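You operate a simulated robot arm through the tools that you are given. There is no shell and no other tool.

The job below is to be done with a simulated robot arm. You get a single attempt, and the scene is never put back.

TASK
Swap the cone on the brown winder for the orange one and wind the black spool full.
Fine: the new cone stands on the cream bench, the old one goes on its middle; the full spool goes in the small red bin. Set down upright: grey cone, what you pick out.
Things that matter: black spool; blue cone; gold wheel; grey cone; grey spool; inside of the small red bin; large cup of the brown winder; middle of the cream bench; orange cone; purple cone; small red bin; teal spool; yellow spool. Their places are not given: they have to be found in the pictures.

It is judged by the outcome, as a careful person would: the job done as asked, and still so three seconds after it is handed in. It fails if anything else is knocked over, pushed out of place, dropped, spilled or broken.

THE ROBOT
A 7-joint arm with a two-finger parallel gripper, fixed in place. Base frame: the origin is at the foot of the arm, x ahead of it, y to its left, z up; the work surface is at about z = 80. Lengths are in cm, angles in rad, forces in N, time in s.
Its first joint turns from -2.601 to 2.601 rad. Payload 3.43 kg.
The TCP is the grasp point between the finger pads, 3 cm short of the fingertips. In the tool frame z runs along the fingers and y along their closing line. The gripper opens to 9.4 cm. The fingers are 2.8 cm wide and 1 cm thick; the gripper's body (5 by 9.6 cm) begins 5.5 cm behind the TCP.
Orientation is told as [roll, pitch, yaw] about the base's x, y, z axes, in that order, counted from this pose: with the fingers straight down and closing along the base's y, the tool's x points along the base's -x, its y along +y and its z along -z.

THE INTERFACE
- The arm moves only by the tool move_arm. Its argument "targets" is one flat list of numbers, 7 for each row, row after row: the finger opening in cm, from 0 to 9.4, then the shift along the tool's x, y, z in cm, then the turn, a rotation vector about the tool's x, y, z in rad. In form: [grip, x, y, z, wx, wy, wz, grip, x, y, z, wx, wy, wz, ...]. A call has 1 to 20 rows; each row shifts and turns the commanded pose from where the row before left it, along the tool's axes as they then stand. Each row takes 0.2 s and may step no farther than 5 cm and 0.15 rad from the row before; otherwise, or with a gripper value out of range, the whole call is refused. Where a pose cannot be reached the arm comes as near as it can. A force on the tool above 40 N (or 10 N above the force at the start of the call, whichever is more), or a blocked arm, ends the call early, and 0.2 s more pass. The fingers move at their own pace (about 4.5 cm/s each) and stop on an object; they squeeze with about 42 N. The grip force told is the motor's: it shows also when the fingers shut on nothing. Time passes only in rows, and 0.2 s behind the last, so rows that do not move let the fingers close. The reply holds the time, the measured pose of the TCP, the force on the tool along the base axes, the opening and the grip force, in the units named above and with some noise, with the torque about the TCP (base axes, N m) and any sound that the robot's microphone picked up.
- Cameras (640 x 400 px; columns grow to the right, rows downward): "scene" is fixed at [5.14, -65.59, 137.26]; the picture's right is [-0.49, -0.87, 0.00], its down [-0.60, 0.33, -0.73] and it looks along [0.64, -0.36, -0.68] (base axes); focal length 214 px, centre (320, 200). "wrist" rides on the gripper at [7.6, 1.4, -10.2] in the tool frame; the picture's right is [-0.18, 0.98, 0.00], its down [-0.75, -0.14, -0.64] and it looks along [-0.63, -0.12, 0.77] (tool axes); focal length 243 px, centre (320, 200).
- grab_frame(camera): a new picture of that camera. The clock stands still meanwhile.
- measure_at(camera, pixels): for up to 12 pixels [column, row] of the newest picture of that camera ("zoom" is the newest enlarged one), the place [x, y, z] in the base frame of the surface seen there, good to about 0.2 cm, but the place of the scene camera against the robot may be out by one fixed shift of up to 2.5 cm in any direction. The clock stands still meanwhile.
- close_up(camera, box): a new picture of the part [left, top, right, bottom] of that camera's present view, enlarged. The clock stands still meanwhile.
- close_job(): hands the job in; it is judged then, once.

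Leave the gripper open and the arm clear of the work at the hand-in unless told otherwise.

The tools are called after "Call:" as a command line: name --argument value ..., lists and objects as JSON in quotes. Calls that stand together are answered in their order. move_arm: Moves the arm, as the interface text tells. Its arguments: {"type":"object","properties":{"targets":{"type":"array"}},"required":["targets"]} The other tools are called the same way: grab_frame (camera) takes a picture; measure_at (camera, pixels) gives the place of the surface under pixels of a picture; close_up (camera, box) takes an enlarged picture of a part of a camera's view; close_job () hands the job in.

At the start:

```text
time: 0.0
tcp_pos: [51.03, -60.36, 105.77]
tool_rot: [-0.002, 0.0, -0.001]
force: [0.2, 0.0, -0.1]
wrist_torque: [0.01, 0.04, 0.01]
finger_gap: 9.42
grasp_force: 0.3
```

scene: 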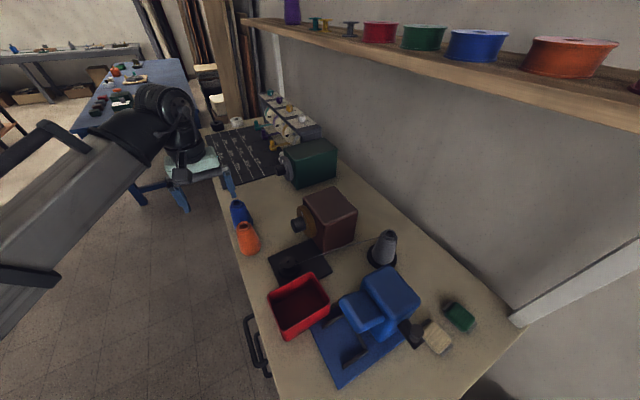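
wrist: 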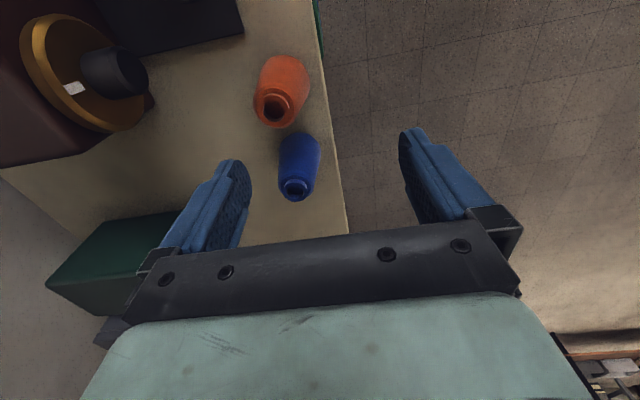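

I see a bench with a brown winder (about 328,218 in scene), an orange cone (248,238), a blue cone (240,213), a grey cone (383,248) and a red bin (300,305). I'll take enlarged pictures to look closer before moving.

Call:
close_up --camera "scene" --box '[220, 170, 420, 295]'

Call:
close_up --camera "scene" --box '[190, 80, 350, 190]'

Call:
close_up --camera "scene" --box '[240, 240, 500, 400]'

Call:
close_up --camera "wrist" --box '[0, 0, 360, 225]'

```text
3.20 times, centred on (320, 232) of scene
```

zoom: 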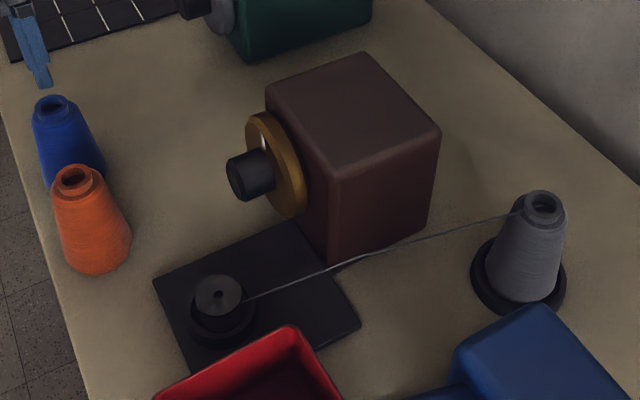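

```text
3.64 times, centred on (270, 135) of scene
```

zoom: 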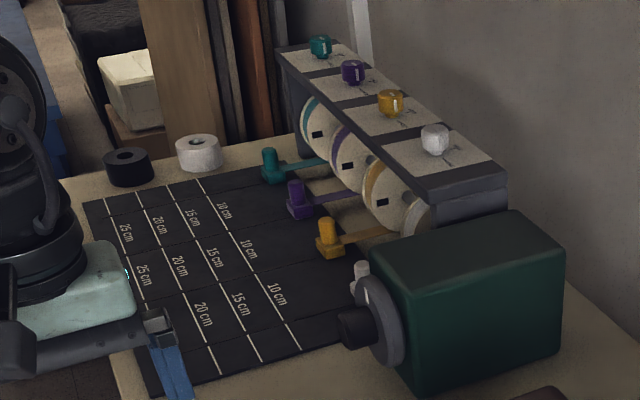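

```text
2.46 times, centred on (370, 320) of scene
```

zoom: 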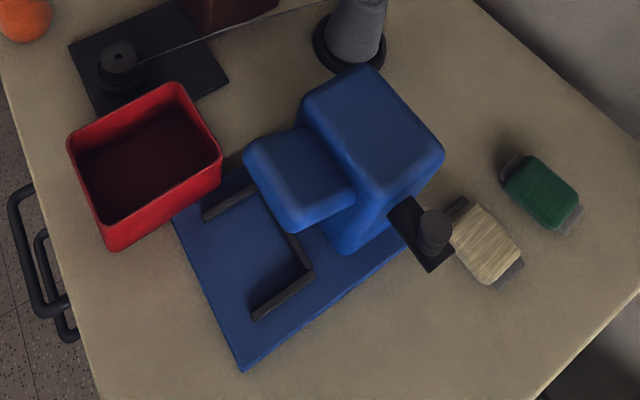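

```text
1.78 times, centred on (180, 112) of wrist
```

zoom: 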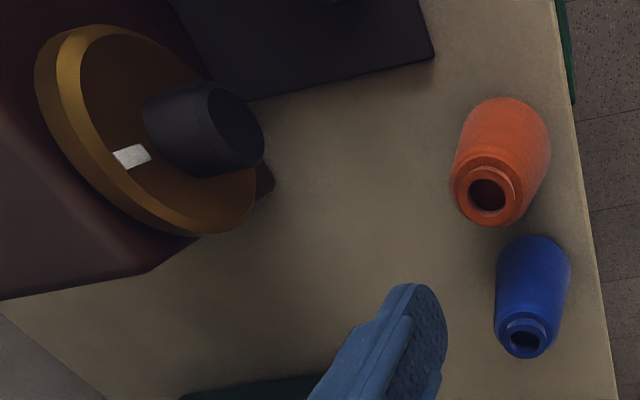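

I see a grey cone in a black cup with a thread leading to a black spool in a smaller cup on the black plate, and the gold wheel with a black knob on the winder. I'll measure the positions of the main things in the scene and the wrist pictures.

Call:
measure_at --camera "scene" --pixels '[[243, 226], [240, 205], [389, 236], [288, 262], [298, 225], [307, 222], [330, 200], [300, 310], [300, 278], [384, 265], [262, 290], [240, 270]]'

Call:
measure_at --camera "wrist" --pixels '[[275, 108], [295, 190], [285, 70], [300, 150], [135, 72], [95, 75], [45, 50], [70, 20], [110, 125], [200, 100], [330, 120], [345, 220]]'

Call:
close_up --camera "scene" --box '[240, 0, 400, 100]'

```text
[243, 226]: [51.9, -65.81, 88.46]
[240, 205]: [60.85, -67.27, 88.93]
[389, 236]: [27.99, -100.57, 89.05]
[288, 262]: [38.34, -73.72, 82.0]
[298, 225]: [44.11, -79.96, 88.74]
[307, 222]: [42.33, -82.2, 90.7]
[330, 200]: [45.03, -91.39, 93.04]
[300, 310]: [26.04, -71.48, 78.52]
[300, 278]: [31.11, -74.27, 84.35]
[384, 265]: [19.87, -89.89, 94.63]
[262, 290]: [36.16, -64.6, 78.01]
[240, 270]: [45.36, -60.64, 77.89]
```

```text
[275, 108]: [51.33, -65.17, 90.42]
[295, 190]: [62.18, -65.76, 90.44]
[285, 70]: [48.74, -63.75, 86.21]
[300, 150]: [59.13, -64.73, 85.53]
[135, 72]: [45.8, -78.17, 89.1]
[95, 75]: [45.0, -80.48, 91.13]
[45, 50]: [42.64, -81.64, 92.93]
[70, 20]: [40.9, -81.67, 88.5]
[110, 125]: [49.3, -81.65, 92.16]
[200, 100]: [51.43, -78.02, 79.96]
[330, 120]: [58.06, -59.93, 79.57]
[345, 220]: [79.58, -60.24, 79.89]
```

```text
4.00 times, centred on (320, 50) of scene
```

zoom: 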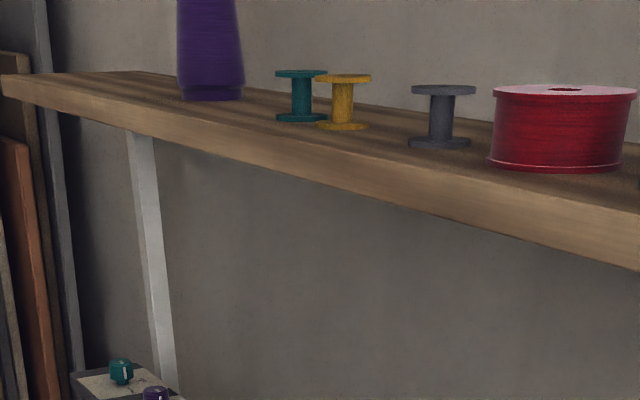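

The bench is at the robot's right (front edge near y=-60). The cone in the winder is far out near (28,-100). I'll measure the shelf, the wall, the winder box, the bin and the blue machine so that I know the obstacles.

Call:
measure_at --camera "scene" --pixels '[[400, 50], [560, 105], [300, 25], [450, 200], [355, 210], [330, 188], [303, 197], [320, 230], [390, 290], [355, 305], [370, 262], [397, 262]]'

Call:
measure_at --camera "scene" --pixels '[[268, 293], [313, 272], [330, 303], [285, 337], [386, 233], [390, 233], [387, 238], [382, 268], [369, 255], [398, 258], [269, 257], [332, 272]]'

Call:
measure_at --camera "scene" --pixels '[[425, 320], [400, 220], [450, 260], [240, 235], [260, 225], [280, 230], [270, 200], [350, 260], [330, 262], [438, 338], [458, 318], [300, 165]]'

```text
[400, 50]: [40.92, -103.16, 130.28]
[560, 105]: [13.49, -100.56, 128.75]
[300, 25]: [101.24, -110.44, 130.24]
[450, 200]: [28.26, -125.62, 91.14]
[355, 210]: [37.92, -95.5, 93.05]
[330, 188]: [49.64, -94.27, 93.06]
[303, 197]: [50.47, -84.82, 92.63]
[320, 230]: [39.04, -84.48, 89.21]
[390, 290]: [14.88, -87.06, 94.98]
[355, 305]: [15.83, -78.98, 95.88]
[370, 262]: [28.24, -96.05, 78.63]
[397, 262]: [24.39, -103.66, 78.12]
```

```text
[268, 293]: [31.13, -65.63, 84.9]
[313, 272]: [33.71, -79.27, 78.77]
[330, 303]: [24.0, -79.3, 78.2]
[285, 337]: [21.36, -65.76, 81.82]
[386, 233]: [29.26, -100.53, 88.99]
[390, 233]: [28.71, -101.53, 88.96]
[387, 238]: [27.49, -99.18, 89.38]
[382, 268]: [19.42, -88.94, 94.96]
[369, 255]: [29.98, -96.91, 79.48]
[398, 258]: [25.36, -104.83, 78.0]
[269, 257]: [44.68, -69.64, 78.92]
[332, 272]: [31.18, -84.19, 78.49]
```

```text
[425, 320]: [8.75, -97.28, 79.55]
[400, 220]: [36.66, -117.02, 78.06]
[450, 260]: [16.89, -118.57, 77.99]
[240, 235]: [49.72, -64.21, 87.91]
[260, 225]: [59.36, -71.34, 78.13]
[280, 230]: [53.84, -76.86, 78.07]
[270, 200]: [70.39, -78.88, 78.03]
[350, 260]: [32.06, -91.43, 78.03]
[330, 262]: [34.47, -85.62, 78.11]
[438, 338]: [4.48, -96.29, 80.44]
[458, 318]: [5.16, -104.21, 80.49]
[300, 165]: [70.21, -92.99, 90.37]
```

The shelf edge is near y=-102 at z≈130, and the scene camera reads about 2 cm low in z. I'll turn the tool (yaw to about -1.297) in place, high above everything, so that the wrist camera looks outward at the winder.

Call:
move_arm --targets '[9.4, 0, 0, 0, 0, 0, 0.144, 9.4, 0, 0, 0, 0, 0, 0.144, 9.4, 0, 0, 0, 0, 0, 0.144, 9.4, 0, 0, 0, 0, 0, 0.144, 9.4, 0, 0, 0, 0, 0, 0.144, 9.4, 0, 0, 0, 0, 0, 0.144, 9.4, 0, 0, 0, 0, 0, 0.144, 9.4, 0, 0, 0, 0, 0, 0.144, 9.4, 0, 0, 0, 0, 0, 0.145, 9.4, 0, 0, 0, 0, 0, 0]'

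Call:
grab_frame --camera "wrist"

Call:
grab_frame --camera "scene"

```text
time: 2.2
tcp_pos: [51.02, -60.37, 105.7]
tool_rot: [-0.001, 0.001, -1.299]
force: [-0.2, 0.3, -0.1]
wrist_torque: [0.05, -0.01, -0.01]
finger_gap: 9.41
grasp_force: 0.1
```

```text
taken
```

wrist: 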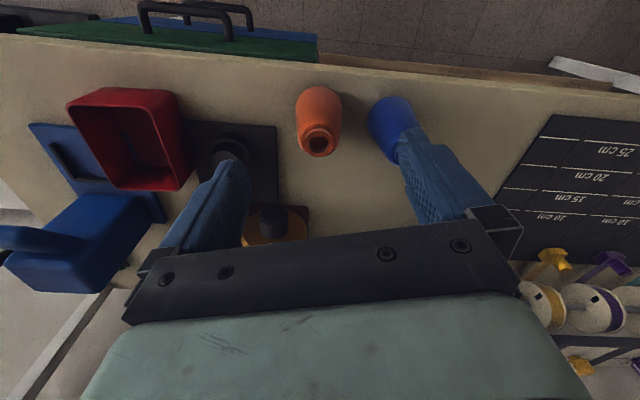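

```text
taken
```

scene: 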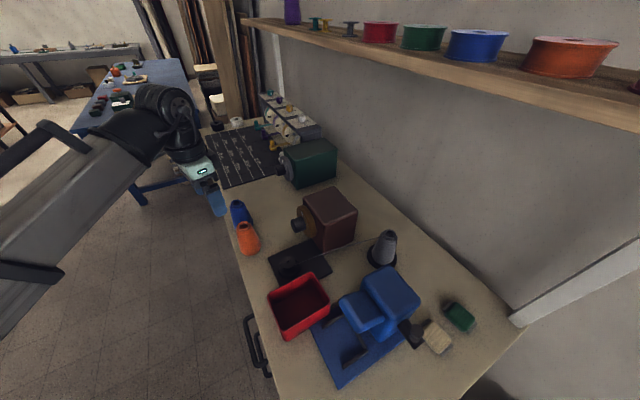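

The wrist camera looks outward with its picture upside down (bench front edge at top). Now I'll move the tool over the area between the winder and the bin, at z≈106 (all things there are below 97), to see the grey cone and black spool.

Call:
move_arm --targets '[9.4, -2.14, -3.32, -0.3, 0, 0, 0, 9.4, -2.14, -3.32, -0.3, 0, 0, 0, 9.4, -2.14, -3.32, -0.3, 0, 0, 0, 9.4, -2.14, -3.32, -0.3, 0, 0, 0, 9.4, -2.14, -3.32, -0.3, 0, 0, 0, 9.4, -2.14, -3.32, -0.3, 0, 0, 0, 9.4, -2.14, -3.32, -0.3, 0, 0, 0, 9.4, -2.14, -3.32, -0.3, 0, 0, 0, 9.4, 0, 0, 0, 0, 0, 0]'

Call:
grab_frame --camera "wrist"

Call:
grab_frame --camera "scene"

```text
time: 4.2
tcp_pos: [30.11, -83.95, 108.28]
tool_rot: [0.001, 0.0, -1.296]
force: [0.3, 0.0, -0.1]
wrist_torque: [0.0, -0.02, -0.02]
finger_gap: 9.42
grasp_force: 0.1
```

```text
taken
```

wrist: 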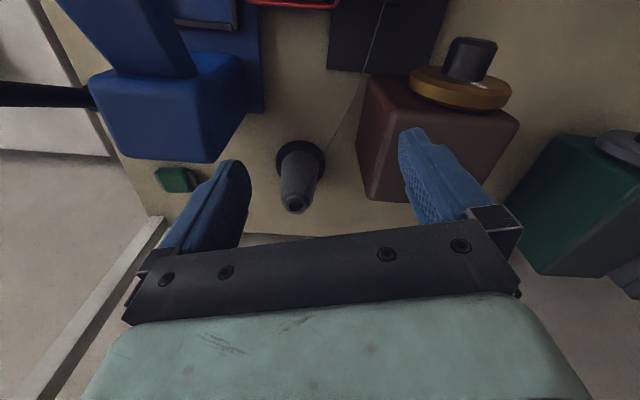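

```text
taken
```

scene: 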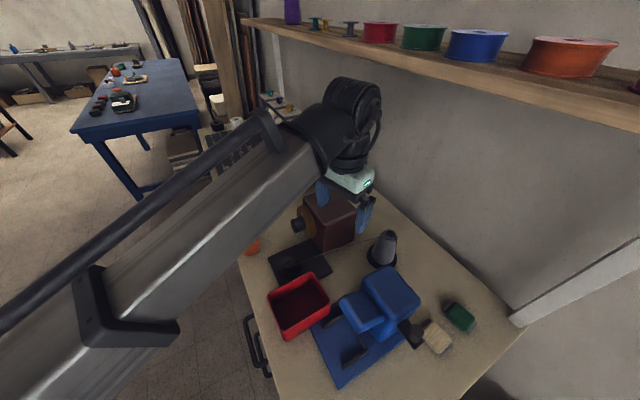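

The grey cone shows well at (300,175) in the wrist picture. I'll enlarge it and measure its top, body and cup.

Call:
close_up --camera "wrist" --box '[240, 120, 368, 220]'

Call:
measure_at --camera "wrist" --pixels '[[294, 205], [284, 200], [305, 201], [294, 212], [300, 180], [300, 145], [278, 155], [322, 155], [300, 142], [318, 165], [282, 178], [314, 178]]'

Call:
measure_at --camera "wrist" --pixels '[[473, 45], [485, 60], [461, 85], [420, 90], [505, 100], [360, 200], [365, 80], [450, 78], [518, 118], [370, 200], [240, 70], [120, 160]]'

```text
4.00 times, centred on (304, 170) of wrist
```

zoom: 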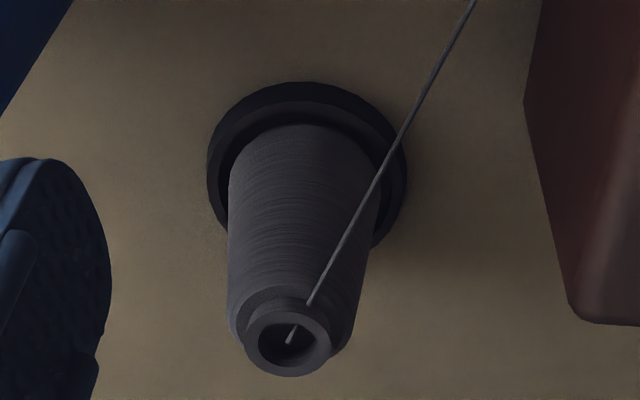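

```text
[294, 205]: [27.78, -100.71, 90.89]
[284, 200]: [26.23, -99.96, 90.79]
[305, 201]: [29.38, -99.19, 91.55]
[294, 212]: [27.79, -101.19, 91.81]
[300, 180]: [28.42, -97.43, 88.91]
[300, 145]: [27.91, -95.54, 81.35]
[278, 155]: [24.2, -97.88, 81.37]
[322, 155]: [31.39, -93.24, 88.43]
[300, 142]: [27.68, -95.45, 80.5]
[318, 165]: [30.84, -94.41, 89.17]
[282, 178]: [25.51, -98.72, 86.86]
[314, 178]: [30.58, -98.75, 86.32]
```

```text
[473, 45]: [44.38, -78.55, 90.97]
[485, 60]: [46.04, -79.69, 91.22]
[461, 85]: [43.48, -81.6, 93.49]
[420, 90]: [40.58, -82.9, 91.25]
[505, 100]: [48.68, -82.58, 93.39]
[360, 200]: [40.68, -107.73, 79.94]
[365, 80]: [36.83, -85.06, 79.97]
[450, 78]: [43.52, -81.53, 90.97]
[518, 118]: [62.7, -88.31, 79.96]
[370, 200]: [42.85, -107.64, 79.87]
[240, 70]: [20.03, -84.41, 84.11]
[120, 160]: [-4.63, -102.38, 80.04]
```

The grey cone's top centre works out to about (27.9,-99.8,91.7), with a cup of about 4.3 cm radius. Next I need the bench's extents to find its middle, so I'll measure edge points in the scene picture.

Call:
close_up --camera "scene" --box '[190, 80, 310, 155]'

Call:
measure_at --camera "scene" --pixels '[[207, 135], [212, 128], [222, 124], [230, 122], [245, 112], [240, 290], [255, 370], [400, 395], [500, 340], [520, 325], [480, 270], [440, 395]]'

```text
5.33 times, centred on (250, 118) of scene
```

zoom: 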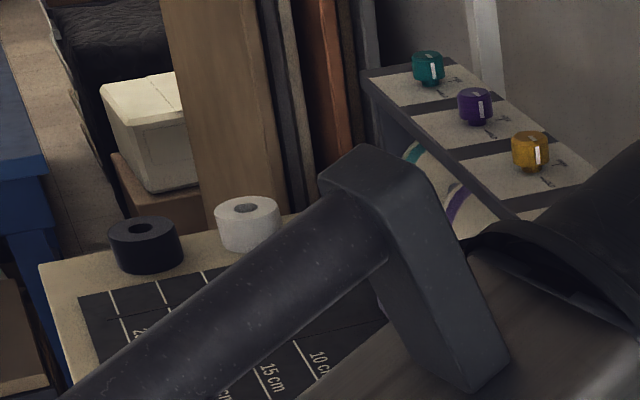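

```text
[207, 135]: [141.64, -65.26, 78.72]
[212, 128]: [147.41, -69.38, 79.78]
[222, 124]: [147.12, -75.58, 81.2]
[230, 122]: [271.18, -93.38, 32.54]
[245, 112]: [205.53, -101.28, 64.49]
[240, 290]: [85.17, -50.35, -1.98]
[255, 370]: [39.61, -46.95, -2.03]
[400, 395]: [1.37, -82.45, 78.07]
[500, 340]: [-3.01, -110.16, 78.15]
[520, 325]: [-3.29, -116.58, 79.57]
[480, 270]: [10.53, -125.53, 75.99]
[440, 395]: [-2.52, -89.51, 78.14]
```

The bench runs from about x=-5 to x=154 and y=-60 to y=-124, so its middle lies near x≈70, close to the green winder. I'll move the camera over there, high up, to find the free space near the middle.

Call:
move_arm --targets '[9.4, 1.7, 4.11, -1.25, 0, 0, 0, 9.4, 1.7, 4.11, -1.25, 0, 0, 0, 9.4, 1.7, 4.11, -1.25, 0, 0, 0, 9.4, 1.7, 4.11, -1.25, 0, 0, 0, 9.4, 1.7, 4.11, -1.25, 0, 0, 0, 9.4, 1.7, 4.11, -1.25, 0, 0, 0, 9.4, 1.7, 4.11, -1.25, 0, 0, 0, 9.4, 1.7, 4.11, -1.25, 0, 0, 0, 9.4, 0, 0, 0, 0, 0, -0.13, 9.4, 0, 0, 0, 0, 0, -0.13, 9.4, 0, 0, 0, 0, 0, -0.13, 9.4, 0, 0, 0, 0, 0, 0]'

Call:
grab_frame --camera "wrist"

Call:
grab_frame --camera "scene"

```text
time: 6.5
tcp_pos: [58.26, -62.07, 118.31]
tool_rot: [0.001, -0.008, -1.043]
force: [0.0, -0.3, -0.2]
wrist_torque: [0.01, -0.01, 0.0]
finger_gap: 9.4
grasp_force: 0.0
stopped in row 11: the force on the tool passed its limit at 55 N (the readings are from after the stop); the commanded pose is now the measured one
```

```text
taken
```

wrist: 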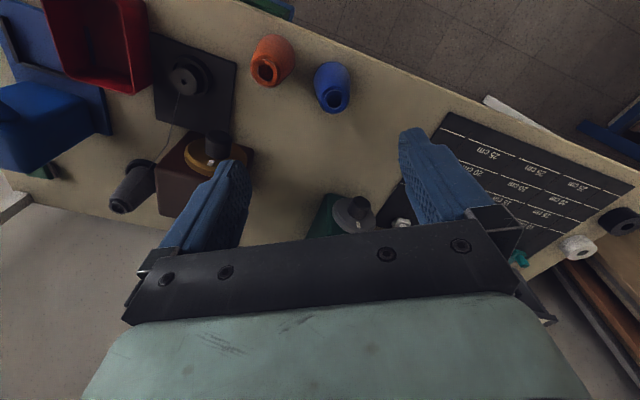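

```text
taken
```

scene: 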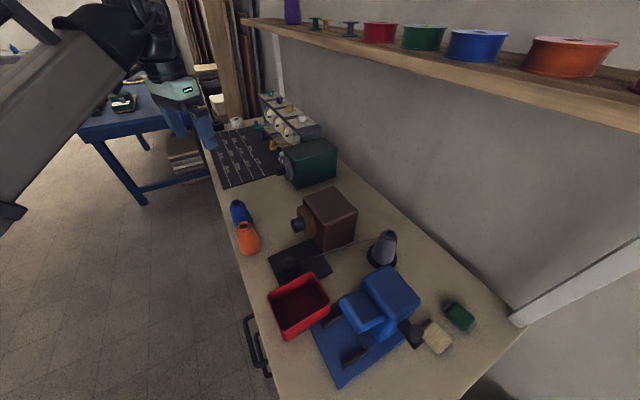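

The call stopped on a force spike in free air (nothing appears touched, force now ~0). The wrist view shows the free area between the brown and green winders. I'll measure the points around it.

Call:
measure_at --camera "wrist" --pixels '[[355, 208], [370, 200], [320, 200], [445, 112], [400, 190], [300, 130], [290, 180], [252, 155], [350, 150], [380, 100], [635, 180], [262, 10]]'

Call:
close_up --camera "wrist" --box '[140, 0, 460, 200]'

Call:
close_up --camera "scene" --box '[190, 100, 390, 225]'

```text
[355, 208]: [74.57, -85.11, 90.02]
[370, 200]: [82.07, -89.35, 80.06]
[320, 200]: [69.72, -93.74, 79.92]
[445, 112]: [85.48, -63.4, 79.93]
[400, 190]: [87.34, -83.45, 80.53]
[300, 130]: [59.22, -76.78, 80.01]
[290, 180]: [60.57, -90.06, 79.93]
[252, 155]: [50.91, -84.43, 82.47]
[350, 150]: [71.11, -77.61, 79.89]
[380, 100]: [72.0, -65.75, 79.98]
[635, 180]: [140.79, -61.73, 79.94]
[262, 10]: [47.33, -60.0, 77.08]
```

```text
2.00 times, centred on (300, 100) of wrist
```

zoom: 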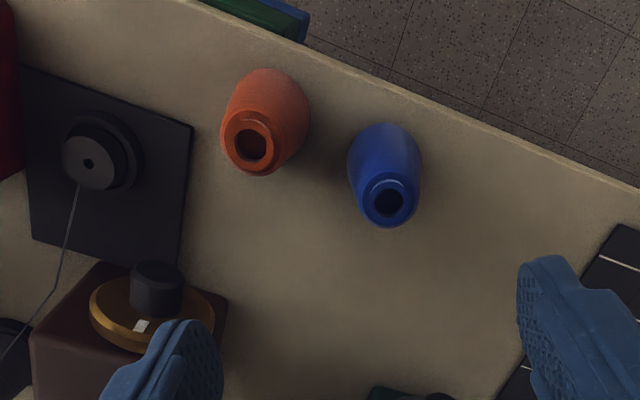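

```text
3.20 times, centred on (290, 162) of scene
```

zoom: 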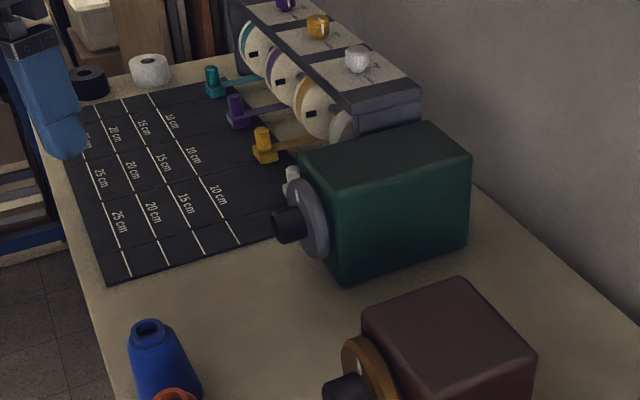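

The gap between the two winders is clear (x from about 52 to 67). Next I'll turn the tool to yaw about -1.57 and tilt the fingers 0.5 rad outward, here in free air, because the grey cone stands beyond the straight-down reach.

Call:
move_arm --targets '[9.4, 0, 0, 0, 0, 0, 0.088, 9.4, 0, 0, 0, 0, 0, 0.088, 9.4, 0, 0, 0, 0, 0, 0.088, 9.4, 0, 0, 0, 0, 0, 0.088, 9.4, 0, 0, 0, 0, 0, 0.088, 9.4, 0, 0, 0, 0, 0, 0.088, 9.4, 0, 0, 0, 0, -0.1, 0, 9.4, 0, 0, 0, 0, -0.1, 0, 9.4, 0, 0, 0, 0, -0.1, 0, 9.4, 0, 0, 0, 0, -0.1, 0, 9.4, 0, 0, 0, 0, -0.1, 0, 9.4, 0, 0, 0, 0, 0, 0]'

Call:
measure_at --camera "scene" --pixels '[[296, 189], [337, 176], [303, 206], [357, 210], [330, 187], [300, 168], [283, 161], [334, 152], [320, 143], [318, 190], [310, 185], [330, 180]]'

```text
time: 9.1
tcp_pos: [58.19, -62.21, 118.2]
tool_rot: [0.007, -0.507, -1.575]
force: [0.4, 0.0, 0.3]
wrist_torque: [-0.01, -0.02, 0.03]
finger_gap: 9.41
grasp_force: 0.0
```

```text
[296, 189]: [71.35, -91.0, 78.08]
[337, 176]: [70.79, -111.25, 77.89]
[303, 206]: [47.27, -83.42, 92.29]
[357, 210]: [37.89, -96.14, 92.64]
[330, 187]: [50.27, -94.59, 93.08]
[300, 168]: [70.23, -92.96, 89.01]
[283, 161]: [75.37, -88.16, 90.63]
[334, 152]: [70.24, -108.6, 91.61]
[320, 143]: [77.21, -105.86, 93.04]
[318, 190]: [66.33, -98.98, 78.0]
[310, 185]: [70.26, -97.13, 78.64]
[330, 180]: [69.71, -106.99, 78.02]
```

The tool is tilted and turned as wanted. The green winder's near face is at x≈70 and the brown one's at x≈51. Now I'll travel to a point above and inward of the grey cone, near (27.9,-93,106).

Call:
move_arm --targets '[9.4, -2.105, -3.03, 2.558, 0, 0, 0, 9.4, -2.105, -3.03, 2.558, 0, 0, 0, 9.4, -2.105, -3.03, 2.558, 0, 0, 0, 9.4, -2.105, -3.03, 2.558, 0, 0, 0, 9.4, -2.105, -3.03, 2.558, 0, 0, 0, 9.4, -2.105, -3.03, 2.558, 0, 0, 0, 9.4, -2.105, -3.03, 2.558, 0, 0, 0, 9.4, -2.105, -3.03, 2.558, 0, 0, 0, 9.4, -2.105, -3.03, 2.558, 0, 0, 0, 9.4, -2.105, -3.03, 2.558, 0, 0, 0, 9.4, 0, 0, 0, 0, 0, 0]'

Call:
grab_frame --camera "wrist"

Call:
grab_frame --camera "scene"

```text
time: 11.4
tcp_pos: [28.0, -92.91, 105.89]
tool_rot: [0.007, -0.505, -1.575]
force: [0.0, 1.0, -0.9]
wrist_torque: [-0.03, 0.0, -0.06]
finger_gap: 9.37
grasp_force: 0.0
```

```text
taken
```

wrist: 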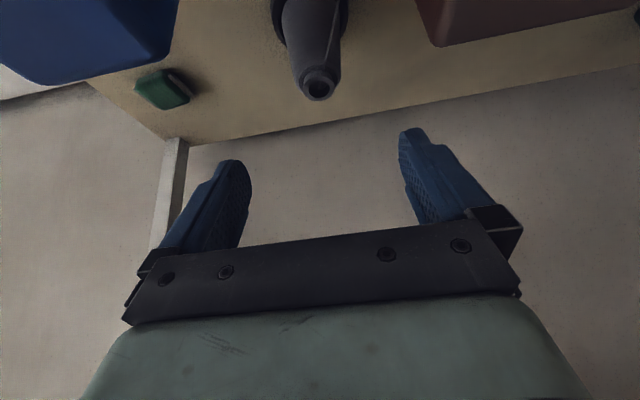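

```text
taken
```

scene: 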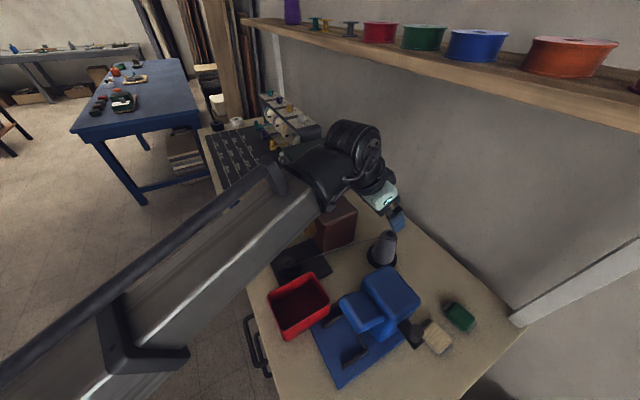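

The arm reached the point fine. The cone's ring is at about (318,85) in the wrist view; I'll enlarge and measure it to place the grasp exactly.

Call:
close_up --camera "wrist" --box '[256, 20, 384, 100]'

Call:
measure_at --camera "wrist" --pixels '[[302, 86], [336, 82], [318, 70], [319, 100], [318, 86], [318, 40], [295, 40], [341, 40], [290, 10], [345, 10]]'

```text
5.00 times, centred on (320, 60) of wrist
```

zoom: 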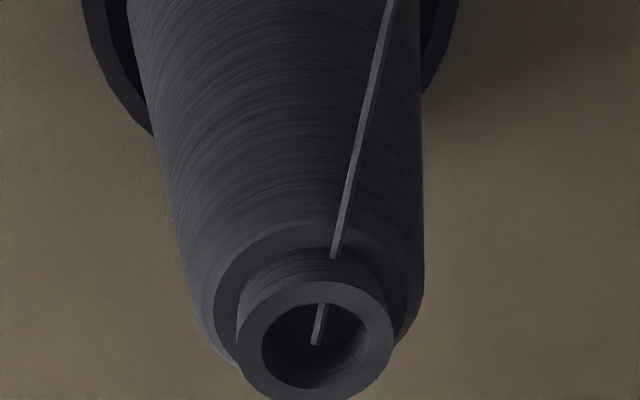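

```text
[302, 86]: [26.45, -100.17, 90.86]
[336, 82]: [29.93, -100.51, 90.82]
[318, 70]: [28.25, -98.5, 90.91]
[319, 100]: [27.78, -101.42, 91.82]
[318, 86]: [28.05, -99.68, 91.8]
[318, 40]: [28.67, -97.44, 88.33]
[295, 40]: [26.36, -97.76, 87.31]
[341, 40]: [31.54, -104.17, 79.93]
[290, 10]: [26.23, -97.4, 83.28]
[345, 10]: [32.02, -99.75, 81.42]
```

The cone's axis is confirmed at about (27.95,-99.9), top at z 91.8. I'll go to the approach point 10 cm back along the fingers and then advance along the tool axis so the open fingers straddle the cone.

Call:
move_arm --targets '[9.4, 0.863, -0.02, 3.0, 0, 0, 0, 9.4, 0.863, -0.02, 3.0, 0, 0, 0, 9.4, 0.863, -0.02, 3.0, 0, 0, 0, 9.4, 0, 0, 2.0, 0, 0, 0, 9.4, 0, 0, 2.0, 0, 0, 0, 9.4, 0, 0, 2.0, 0, 0, 0, 9.4, 0, 0, 2.0, 0, 0, 0, 9.4, 0, 0, 2.0, 0, 0, 0, 9.4, 0, 0, 0, 0, 0, 0]'

Call:
grab_frame --camera "wrist"

Call:
grab_frame --camera "scene"

```text
time: 13.4
tcp_pos: [27.87, -100.01, 87.98]
tool_rot: [0.006, -0.507, -1.574]
force: [-0.1, -0.3, 0.0]
wrist_torque: [0.01, 0.01, 0.03]
finger_gap: 9.41
grasp_force: 0.1
```

```text
taken
```

wrist: 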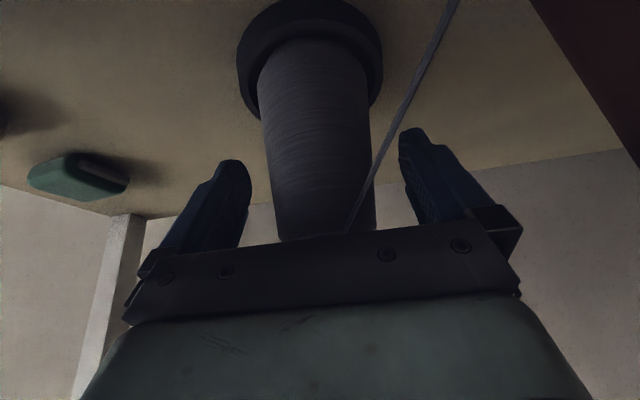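

```text
taken
```

scene: 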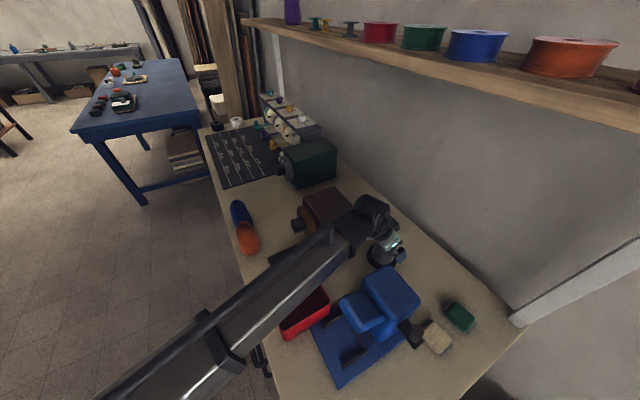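

The fingers straddle the cone. In the scene picture the forearm is low, and the cones at (243,220) look a bit different, so I'll check them enlarged before closing.

Call:
close_up --camera "scene" --box '[215, 180, 343, 260]'

Call:
close_up --camera "scene" --box '[200, 220, 440, 370]'

```text
5.00 times, centred on (279, 220) of scene
```

zoom: 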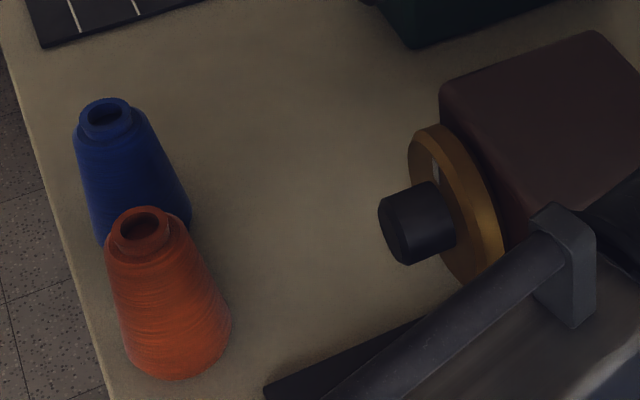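

```text
2.67 times, centred on (320, 295) of scene
```

zoom: 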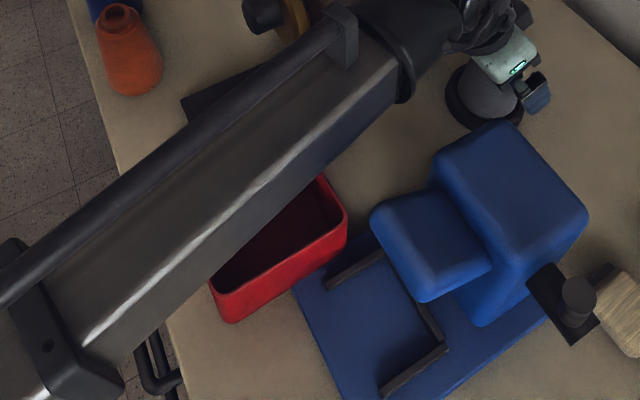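

Both cones stand as before. I'll check how high the forearm is over the bin and winder before I close.

Call:
measure_at --camera "scene" --pixels '[[300, 262], [260, 300], [220, 340], [330, 255], [345, 235], [370, 215], [290, 270], [310, 250], [334, 232], [180, 365]]'

```text
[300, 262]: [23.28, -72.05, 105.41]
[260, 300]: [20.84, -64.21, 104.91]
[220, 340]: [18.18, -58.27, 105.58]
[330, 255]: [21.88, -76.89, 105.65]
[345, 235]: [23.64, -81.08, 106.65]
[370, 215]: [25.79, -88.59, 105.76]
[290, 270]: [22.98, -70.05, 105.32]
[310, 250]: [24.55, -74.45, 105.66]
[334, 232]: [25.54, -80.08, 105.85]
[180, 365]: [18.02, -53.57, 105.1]
```

The forearm's top is near z=107, above the bin, with no force felt. Now I'll close the fingers on the grey cone and let them settle.

Call:
move_arm --targets '[1, 0, 0, 0, 0, 0, 0, 1, 0, 0, 0, 0, 0, 0, 1, 0, 0, 0, 0, 0, 0, 1, 0, 0, 0, 0, 0, 0, 1, 0, 0, 0, 0, 0, 0]'

Call:
grab_frame --camera "wrist"

```text
time: 14.7
tcp_pos: [27.99, -99.95, 87.95]
tool_rot: [0.006, -0.506, -1.574]
force: [1.0, 0.1, -0.2]
wrist_torque: [0.0, -0.05, 0.0]
finger_gap: 5.72
grasp_force: 42.1
```

```text
taken
```

wrist: 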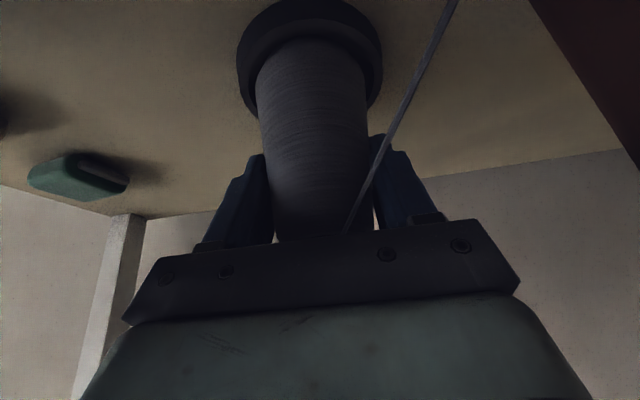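

Gripped at 5.72 cm with 42 N. I'll lift straight up by about 9 cm, slowly at first, and look.

Call:
move_arm --targets '[1, -0.242, 0, -0.4375, 0, 0, 0, 1, -0.242, 0, -0.4375, 0, 0, 0, 1, -0.484, 0, -0.875, 0, 0, 0, 1, -0.968, 0, -1.75, 0, 0, 0, 1, -0.968, 0, -1.75, 0, 0, 0, 1, -0.968, 0, -1.75, 0, 0, 0, 1, 0, 0, 0, 0, 0, 0]'

Call:
grab_frame --camera "wrist"

Call:
grab_frame --camera "scene"

```text
time: 16.2
tcp_pos: [27.83, -99.94, 96.15]
tool_rot: [0.008, -0.506, -1.574]
force: [-1.0, -0.4, -0.9]
wrist_torque: [-0.01, 0.04, 0.0]
finger_gap: 5.71
grasp_force: 41.9
```

```text
taken
```

wrist: 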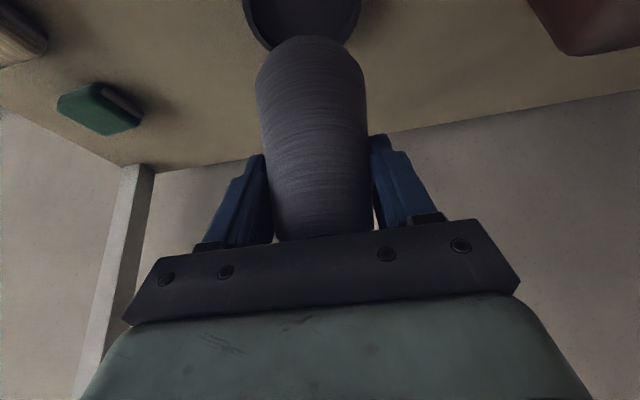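

```text
taken
```

scene: 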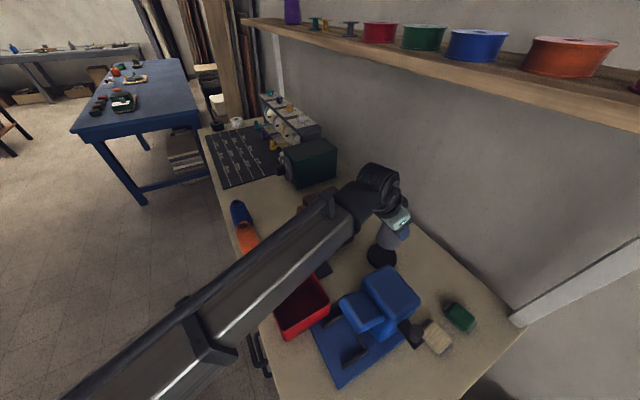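

The cone is out of the cup, the thread is gone, and the grip is steady. I'll raise and pull it inward to about (29,-88,110), then look back at the empty cup to measure it.

Call:
move_arm --targets '[1, 0.73, 0.22, -3.6, 0, 0, 0, 1, 0.73, 0.22, -3.6, 0, 0, 0, 1, 0.73, 0.22, -3.6, 0, 0, 0, 1, 0.73, 0.22, -3.6, 0, 0, 0, 1, 0.73, 0.22, -3.6, 0, 0, 0, 1, 0, 0, 0, 0, 0, 0]'

Call:
grab_frame --camera "wrist"

Call:
grab_frame --camera "scene"

```text
time: 17.6
tcp_pos: [28.9, -87.99, 110.04]
tool_rot: [0.007, -0.505, -1.575]
force: [-0.2, 0.4, -0.8]
wrist_torque: [0.01, 0.02, 0.0]
finger_gap: 5.73
grasp_force: 41.6
```

```text
taken
```

wrist: 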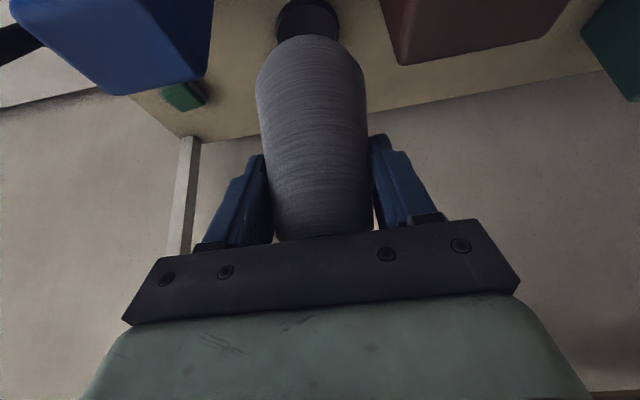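

```text
taken
```

scene: 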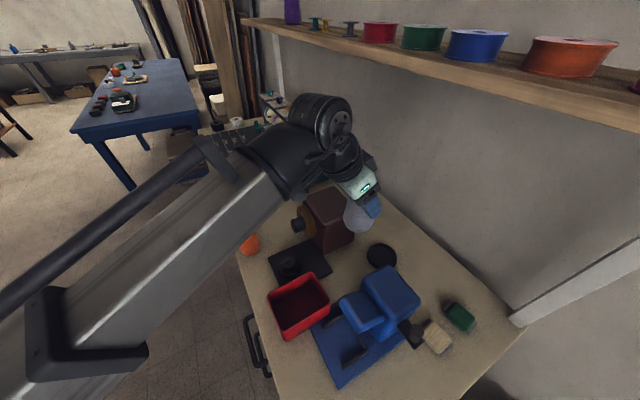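

The cup is partly visible in both views: wrist (308,18) and scene (381,257). I'll enlarge it and measure rim and floor.

Call:
measure_at --camera "wrist" --pixels '[[308, 15], [278, 20], [337, 20], [308, 30], [308, 3], [285, 38], [332, 38]]'

Call:
close_up --camera "scene" --box '[350, 235, 414, 275]'

Call:
measure_at --camera "scene" --pixels '[[381, 258], [368, 252], [397, 254], [381, 245], [381, 269], [378, 255], [385, 262], [366, 260], [376, 244], [395, 262]]'

```text
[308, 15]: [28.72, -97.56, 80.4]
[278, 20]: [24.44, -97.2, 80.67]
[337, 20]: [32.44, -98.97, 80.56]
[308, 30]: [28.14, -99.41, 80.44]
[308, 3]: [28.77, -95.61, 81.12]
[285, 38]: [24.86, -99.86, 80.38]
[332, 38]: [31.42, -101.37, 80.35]
```

```text
10.00 times, centred on (382, 255) of scene
```

zoom: 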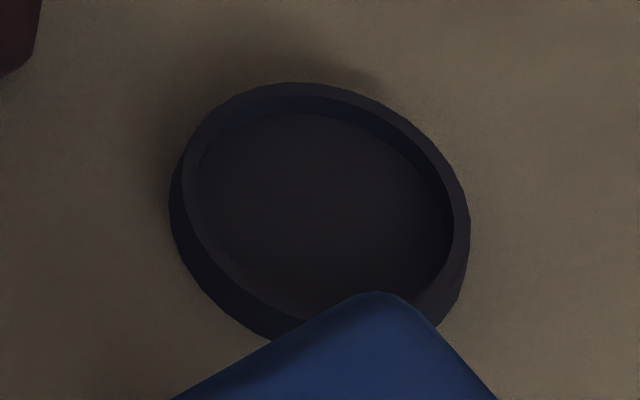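

```text
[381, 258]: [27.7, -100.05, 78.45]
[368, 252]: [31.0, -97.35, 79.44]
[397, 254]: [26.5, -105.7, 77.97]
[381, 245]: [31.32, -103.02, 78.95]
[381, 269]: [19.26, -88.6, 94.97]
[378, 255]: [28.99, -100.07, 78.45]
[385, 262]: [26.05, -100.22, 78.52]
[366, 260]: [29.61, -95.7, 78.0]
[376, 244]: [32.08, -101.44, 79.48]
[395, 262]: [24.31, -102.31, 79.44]
```

Cup floor is z≈80.4, so the cone's base is about 7.5 cm under the grasp point. Now I'll carry the cone at z=110 (base ~102, above the winder's 95) toward the middle, then turn slowly to yaw about -1.1.

Call:
move_arm --targets '[1, 1.36, 3.44, -0.753, 0, 0, 0, 1, 1.36, 3.44, -0.753, 0, 0, 0, 1, 1.36, 3.44, -0.753, 0, 0, 0, 1, 1.36, 3.44, -0.753, 0, 0, 0, 1, 1.36, 3.44, -0.753, 0, 0, 0, 1, 1.36, 3.44, -0.753, 0, 0, 0, 1, 1.36, 3.44, -0.753, 0, 0, 0, 1, 1.36, 3.44, -0.753, 0, 0, 0, 1, 1.36, 3.44, -0.753, 0, 0, 0, 1, 0, 0, 0, 0, 0, 0, 1, 0, 0, 0, -0.0387, 0, -0.07, 1, 0, 0, 0, -0.0387, 0, -0.07, 1, 0, 0, 0, -0.0387, 0, -0.07, 1, 0, 0, 0, -0.0387, 0, -0.07, 1, 0, 0, 0, -0.0387, 0, -0.07, 1, 0, 0, 0, -0.0387, 0, -0.07, 1, 0, 0, 0, 0, 0, 0]'

Call:
grab_frame --camera "wrist"

Call:
grab_frame --camera "scene"

```text
time: 21.2
tcp_pos: [59.83, -74.09, 110.05]
tool_rot: [0.004, -0.509, -1.092]
force: [0.1, -0.4, -0.9]
wrist_torque: [0.02, -0.03, -0.03]
finger_gap: 5.71
grasp_force: 42.1
```

```text
taken
```

wrist: 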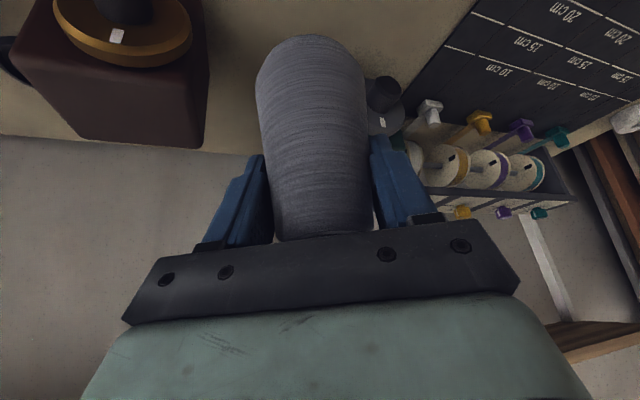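

```text
taken
```

scene: 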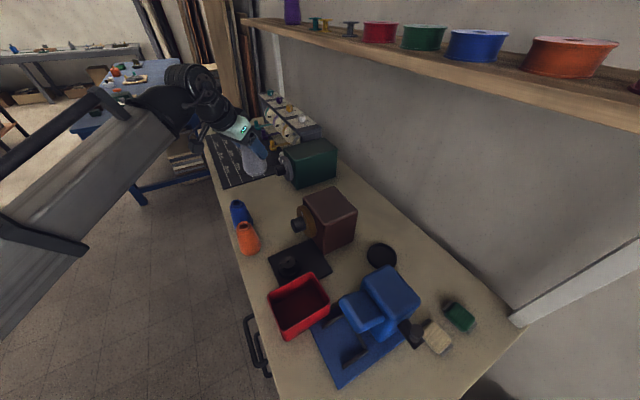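

The cone is held upright over the gap. I'll move to above (62,-84), which is the reachable free spot nearest the bench's middle between the two winders, then check position before lowering.

Call:
move_arm --targets '[1, -0.678, -0.653, 3.81, 0, 0, 0, 1, -0.678, -0.653, 3.81, 0, 0, 0, 1, -0.678, -0.653, 3.81, 0, 0, 0, 1, -0.678, -0.653, 3.81, 0, 0, 0, 1, 0, 0, 0, 0, 0, 0]'

Call:
grab_frame --camera "wrist"

Call:
grab_frame --camera "scene"

```text
time: 22.4
tcp_pos: [62.42, -83.94, 98.26]
tool_rot: [0.004, -0.509, -1.094]
force: [-0.5, 0.3, -1.8]
wrist_torque: [0.01, 0.02, -0.01]
finger_gap: 5.69
grasp_force: 42.3
```

```text
taken
```

wrist: 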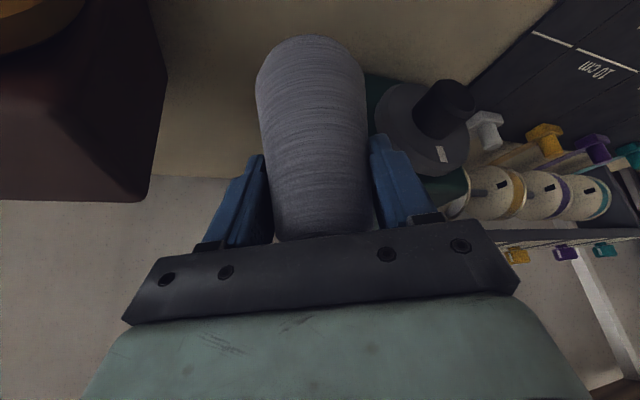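

```text
taken
```

scene: 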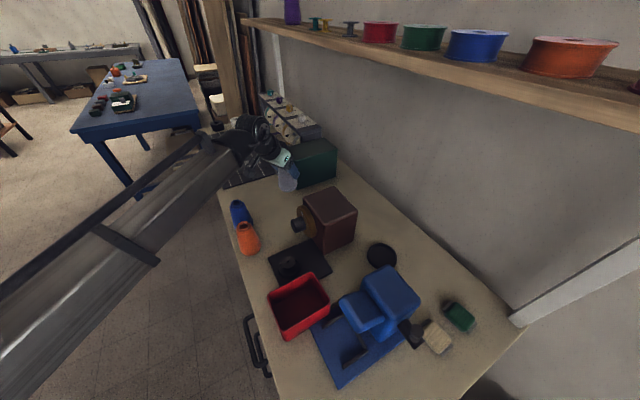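

It's reachable. The green winder's wheel shows at (405,125) near the right finger, so I'll measure it for clearance.

Call:
measure_at --camera "wrist" --pixels '[[380, 120], [400, 90], [372, 85], [440, 120], [455, 100], [165, 60], [150, 180], [220, 100], [250, 60], [385, 150]]'

```text
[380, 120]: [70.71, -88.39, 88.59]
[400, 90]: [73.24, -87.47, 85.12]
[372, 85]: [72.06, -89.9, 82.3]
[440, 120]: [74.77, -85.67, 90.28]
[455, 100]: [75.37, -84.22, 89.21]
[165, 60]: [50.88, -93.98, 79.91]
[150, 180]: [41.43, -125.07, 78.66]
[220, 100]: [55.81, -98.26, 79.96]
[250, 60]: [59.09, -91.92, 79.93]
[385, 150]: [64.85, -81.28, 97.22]
```

Clearance to the green wheel is about 4 cm. I'll lower straight down to z≈88.2.

Call:
move_arm --targets '[1, 0.975, 0, 1.746, 0, 0, 0, 1, 0.975, 0, 1.746, 0, 0, 0, 1, 0.975, 0, 1.746, 0, 0, 0, 1, 0.975, 0, 1.746, 0, 0, 0, 1, 0.731, 0, 1.31, 0, 0, 0, 1, 0.244, 0, 0.437, 0, 0, 0, 1, 0, 0, 0, 0, 0, 0]'

Call:
grab_frame --camera "scene"

Call:
grab_frame --camera "wrist"

```text
time: 24.1
tcp_pos: [62.22, -83.92, 88.13]
tool_rot: [0.005, -0.51, -1.095]
force: [-0.3, 1.3, -0.4]
wrist_torque: [0.05, 0.02, 0.01]
finger_gap: 5.72
grasp_force: 42.2
```

```text
taken
```

scene: 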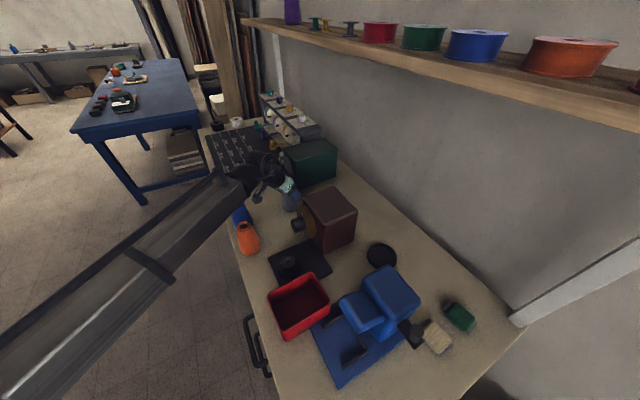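

```text
taken
```

wrist: 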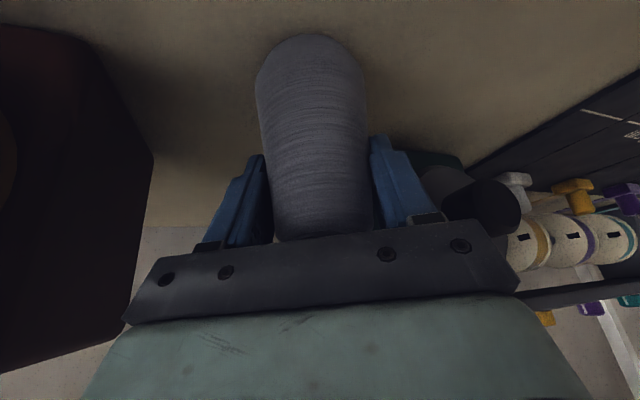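

Now at z=88.1 with no contact yet. Forearm passes near the blue cone in the picture; I'll check it enlarged before going on.

Call:
close_up --camera "scene" --box '[205, 150, 333, 260]'

Call:
measure_at --camera "scene" --pixels '[[225, 190], [235, 195], [240, 185], [245, 200], [220, 215], [242, 215], [250, 195], [262, 200]]'

```text
3.64 times, centred on (269, 205) of scene
```

zoom: 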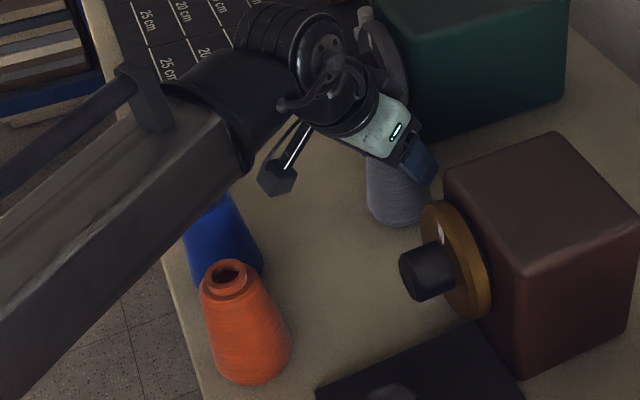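

```text
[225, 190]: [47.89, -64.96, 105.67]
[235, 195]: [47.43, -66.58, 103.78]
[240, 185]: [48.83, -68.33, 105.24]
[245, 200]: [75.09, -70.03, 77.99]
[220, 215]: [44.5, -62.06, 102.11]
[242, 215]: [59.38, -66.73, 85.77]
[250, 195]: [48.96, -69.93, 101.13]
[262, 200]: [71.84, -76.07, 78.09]
```

Nothing is touched. I'll lower the last half centimetre in tiny steps until the bench pushes back.

Call:
move_arm --targets '[1, 0.073, 0, 0.131, 0, 0, 0, 1, 0.073, 0, 0.131, 0, 0, 0, 1, 0.073, 0, 0.131, 0, 0, 0, 1, 0, 0, 0, 0, 0, 0]'

```text
time: 25.1
tcp_pos: [62.25, -83.93, 87.73]
tool_rot: [0.005, -0.509, -1.094]
force: [0.0, 0.0, -1.3]
wrist_torque: [0.02, -0.01, 0.01]
finger_gap: 5.72
grasp_force: 42.1
```

Call:
move_arm --targets '[1, 0.049, 0, 0.087, 0, 0, 0, 1, 0.049, 0, 0.087, 0, 0, 0, 1, 0, 0, 0, 0, 0, 0]'

```text
time: 25.9
tcp_pos: [62.15, -83.97, 87.61]
tool_rot: [0.006, -0.512, -1.095]
force: [0.3, 0.4, 15.2]
wrist_torque: [0.31, 0.2, -0.03]
finger_gap: 5.7
grasp_force: 42.1
```

The bench pushes back with 15 N, so the cone stands. I'll ease off a hair, open the fingers, and back out along the tool axis.

Call:
move_arm --targets '[1, -0.04, 0, -0.07, 0, 0, 0, 8.2, 0, 0, 0, 0, 0, 0, 8.2, 0, 0, 0, 0, 0, 0, 8.2, 0, 0, 0, 0, 0, 0, 8.2, 0, 0, 0, 0, 0, 0]'

Call:
grab_frame --camera "wrist"

Call:
close_up --camera "scene" --box '[205, 150, 333, 260]'

```text
time: 27.1
tcp_pos: [62.26, -84.0, 87.53]
tool_rot: [0.007, -0.512, -1.095]
force: [0.4, -0.4, 0.0]
wrist_torque: [-0.03, -0.02, 0.01]
finger_gap: 8.2
grasp_force: 0.1
```

```text
taken
```

wrist: 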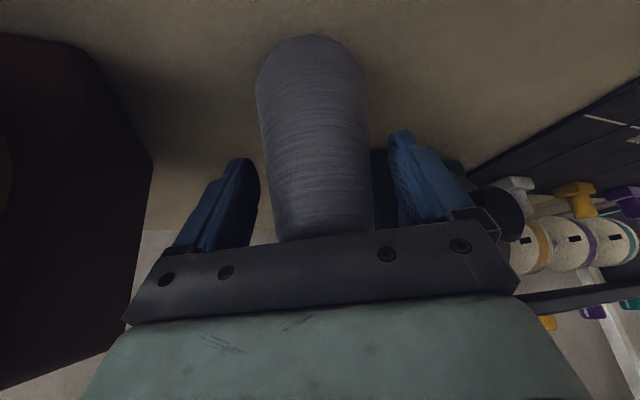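

```text
3.64 times, centred on (269, 205) of scene
```

zoom: 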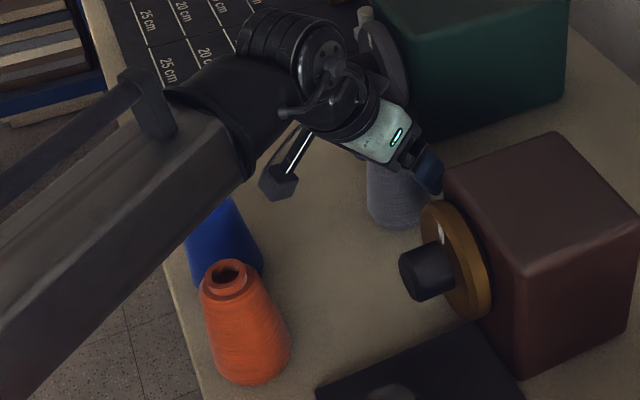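

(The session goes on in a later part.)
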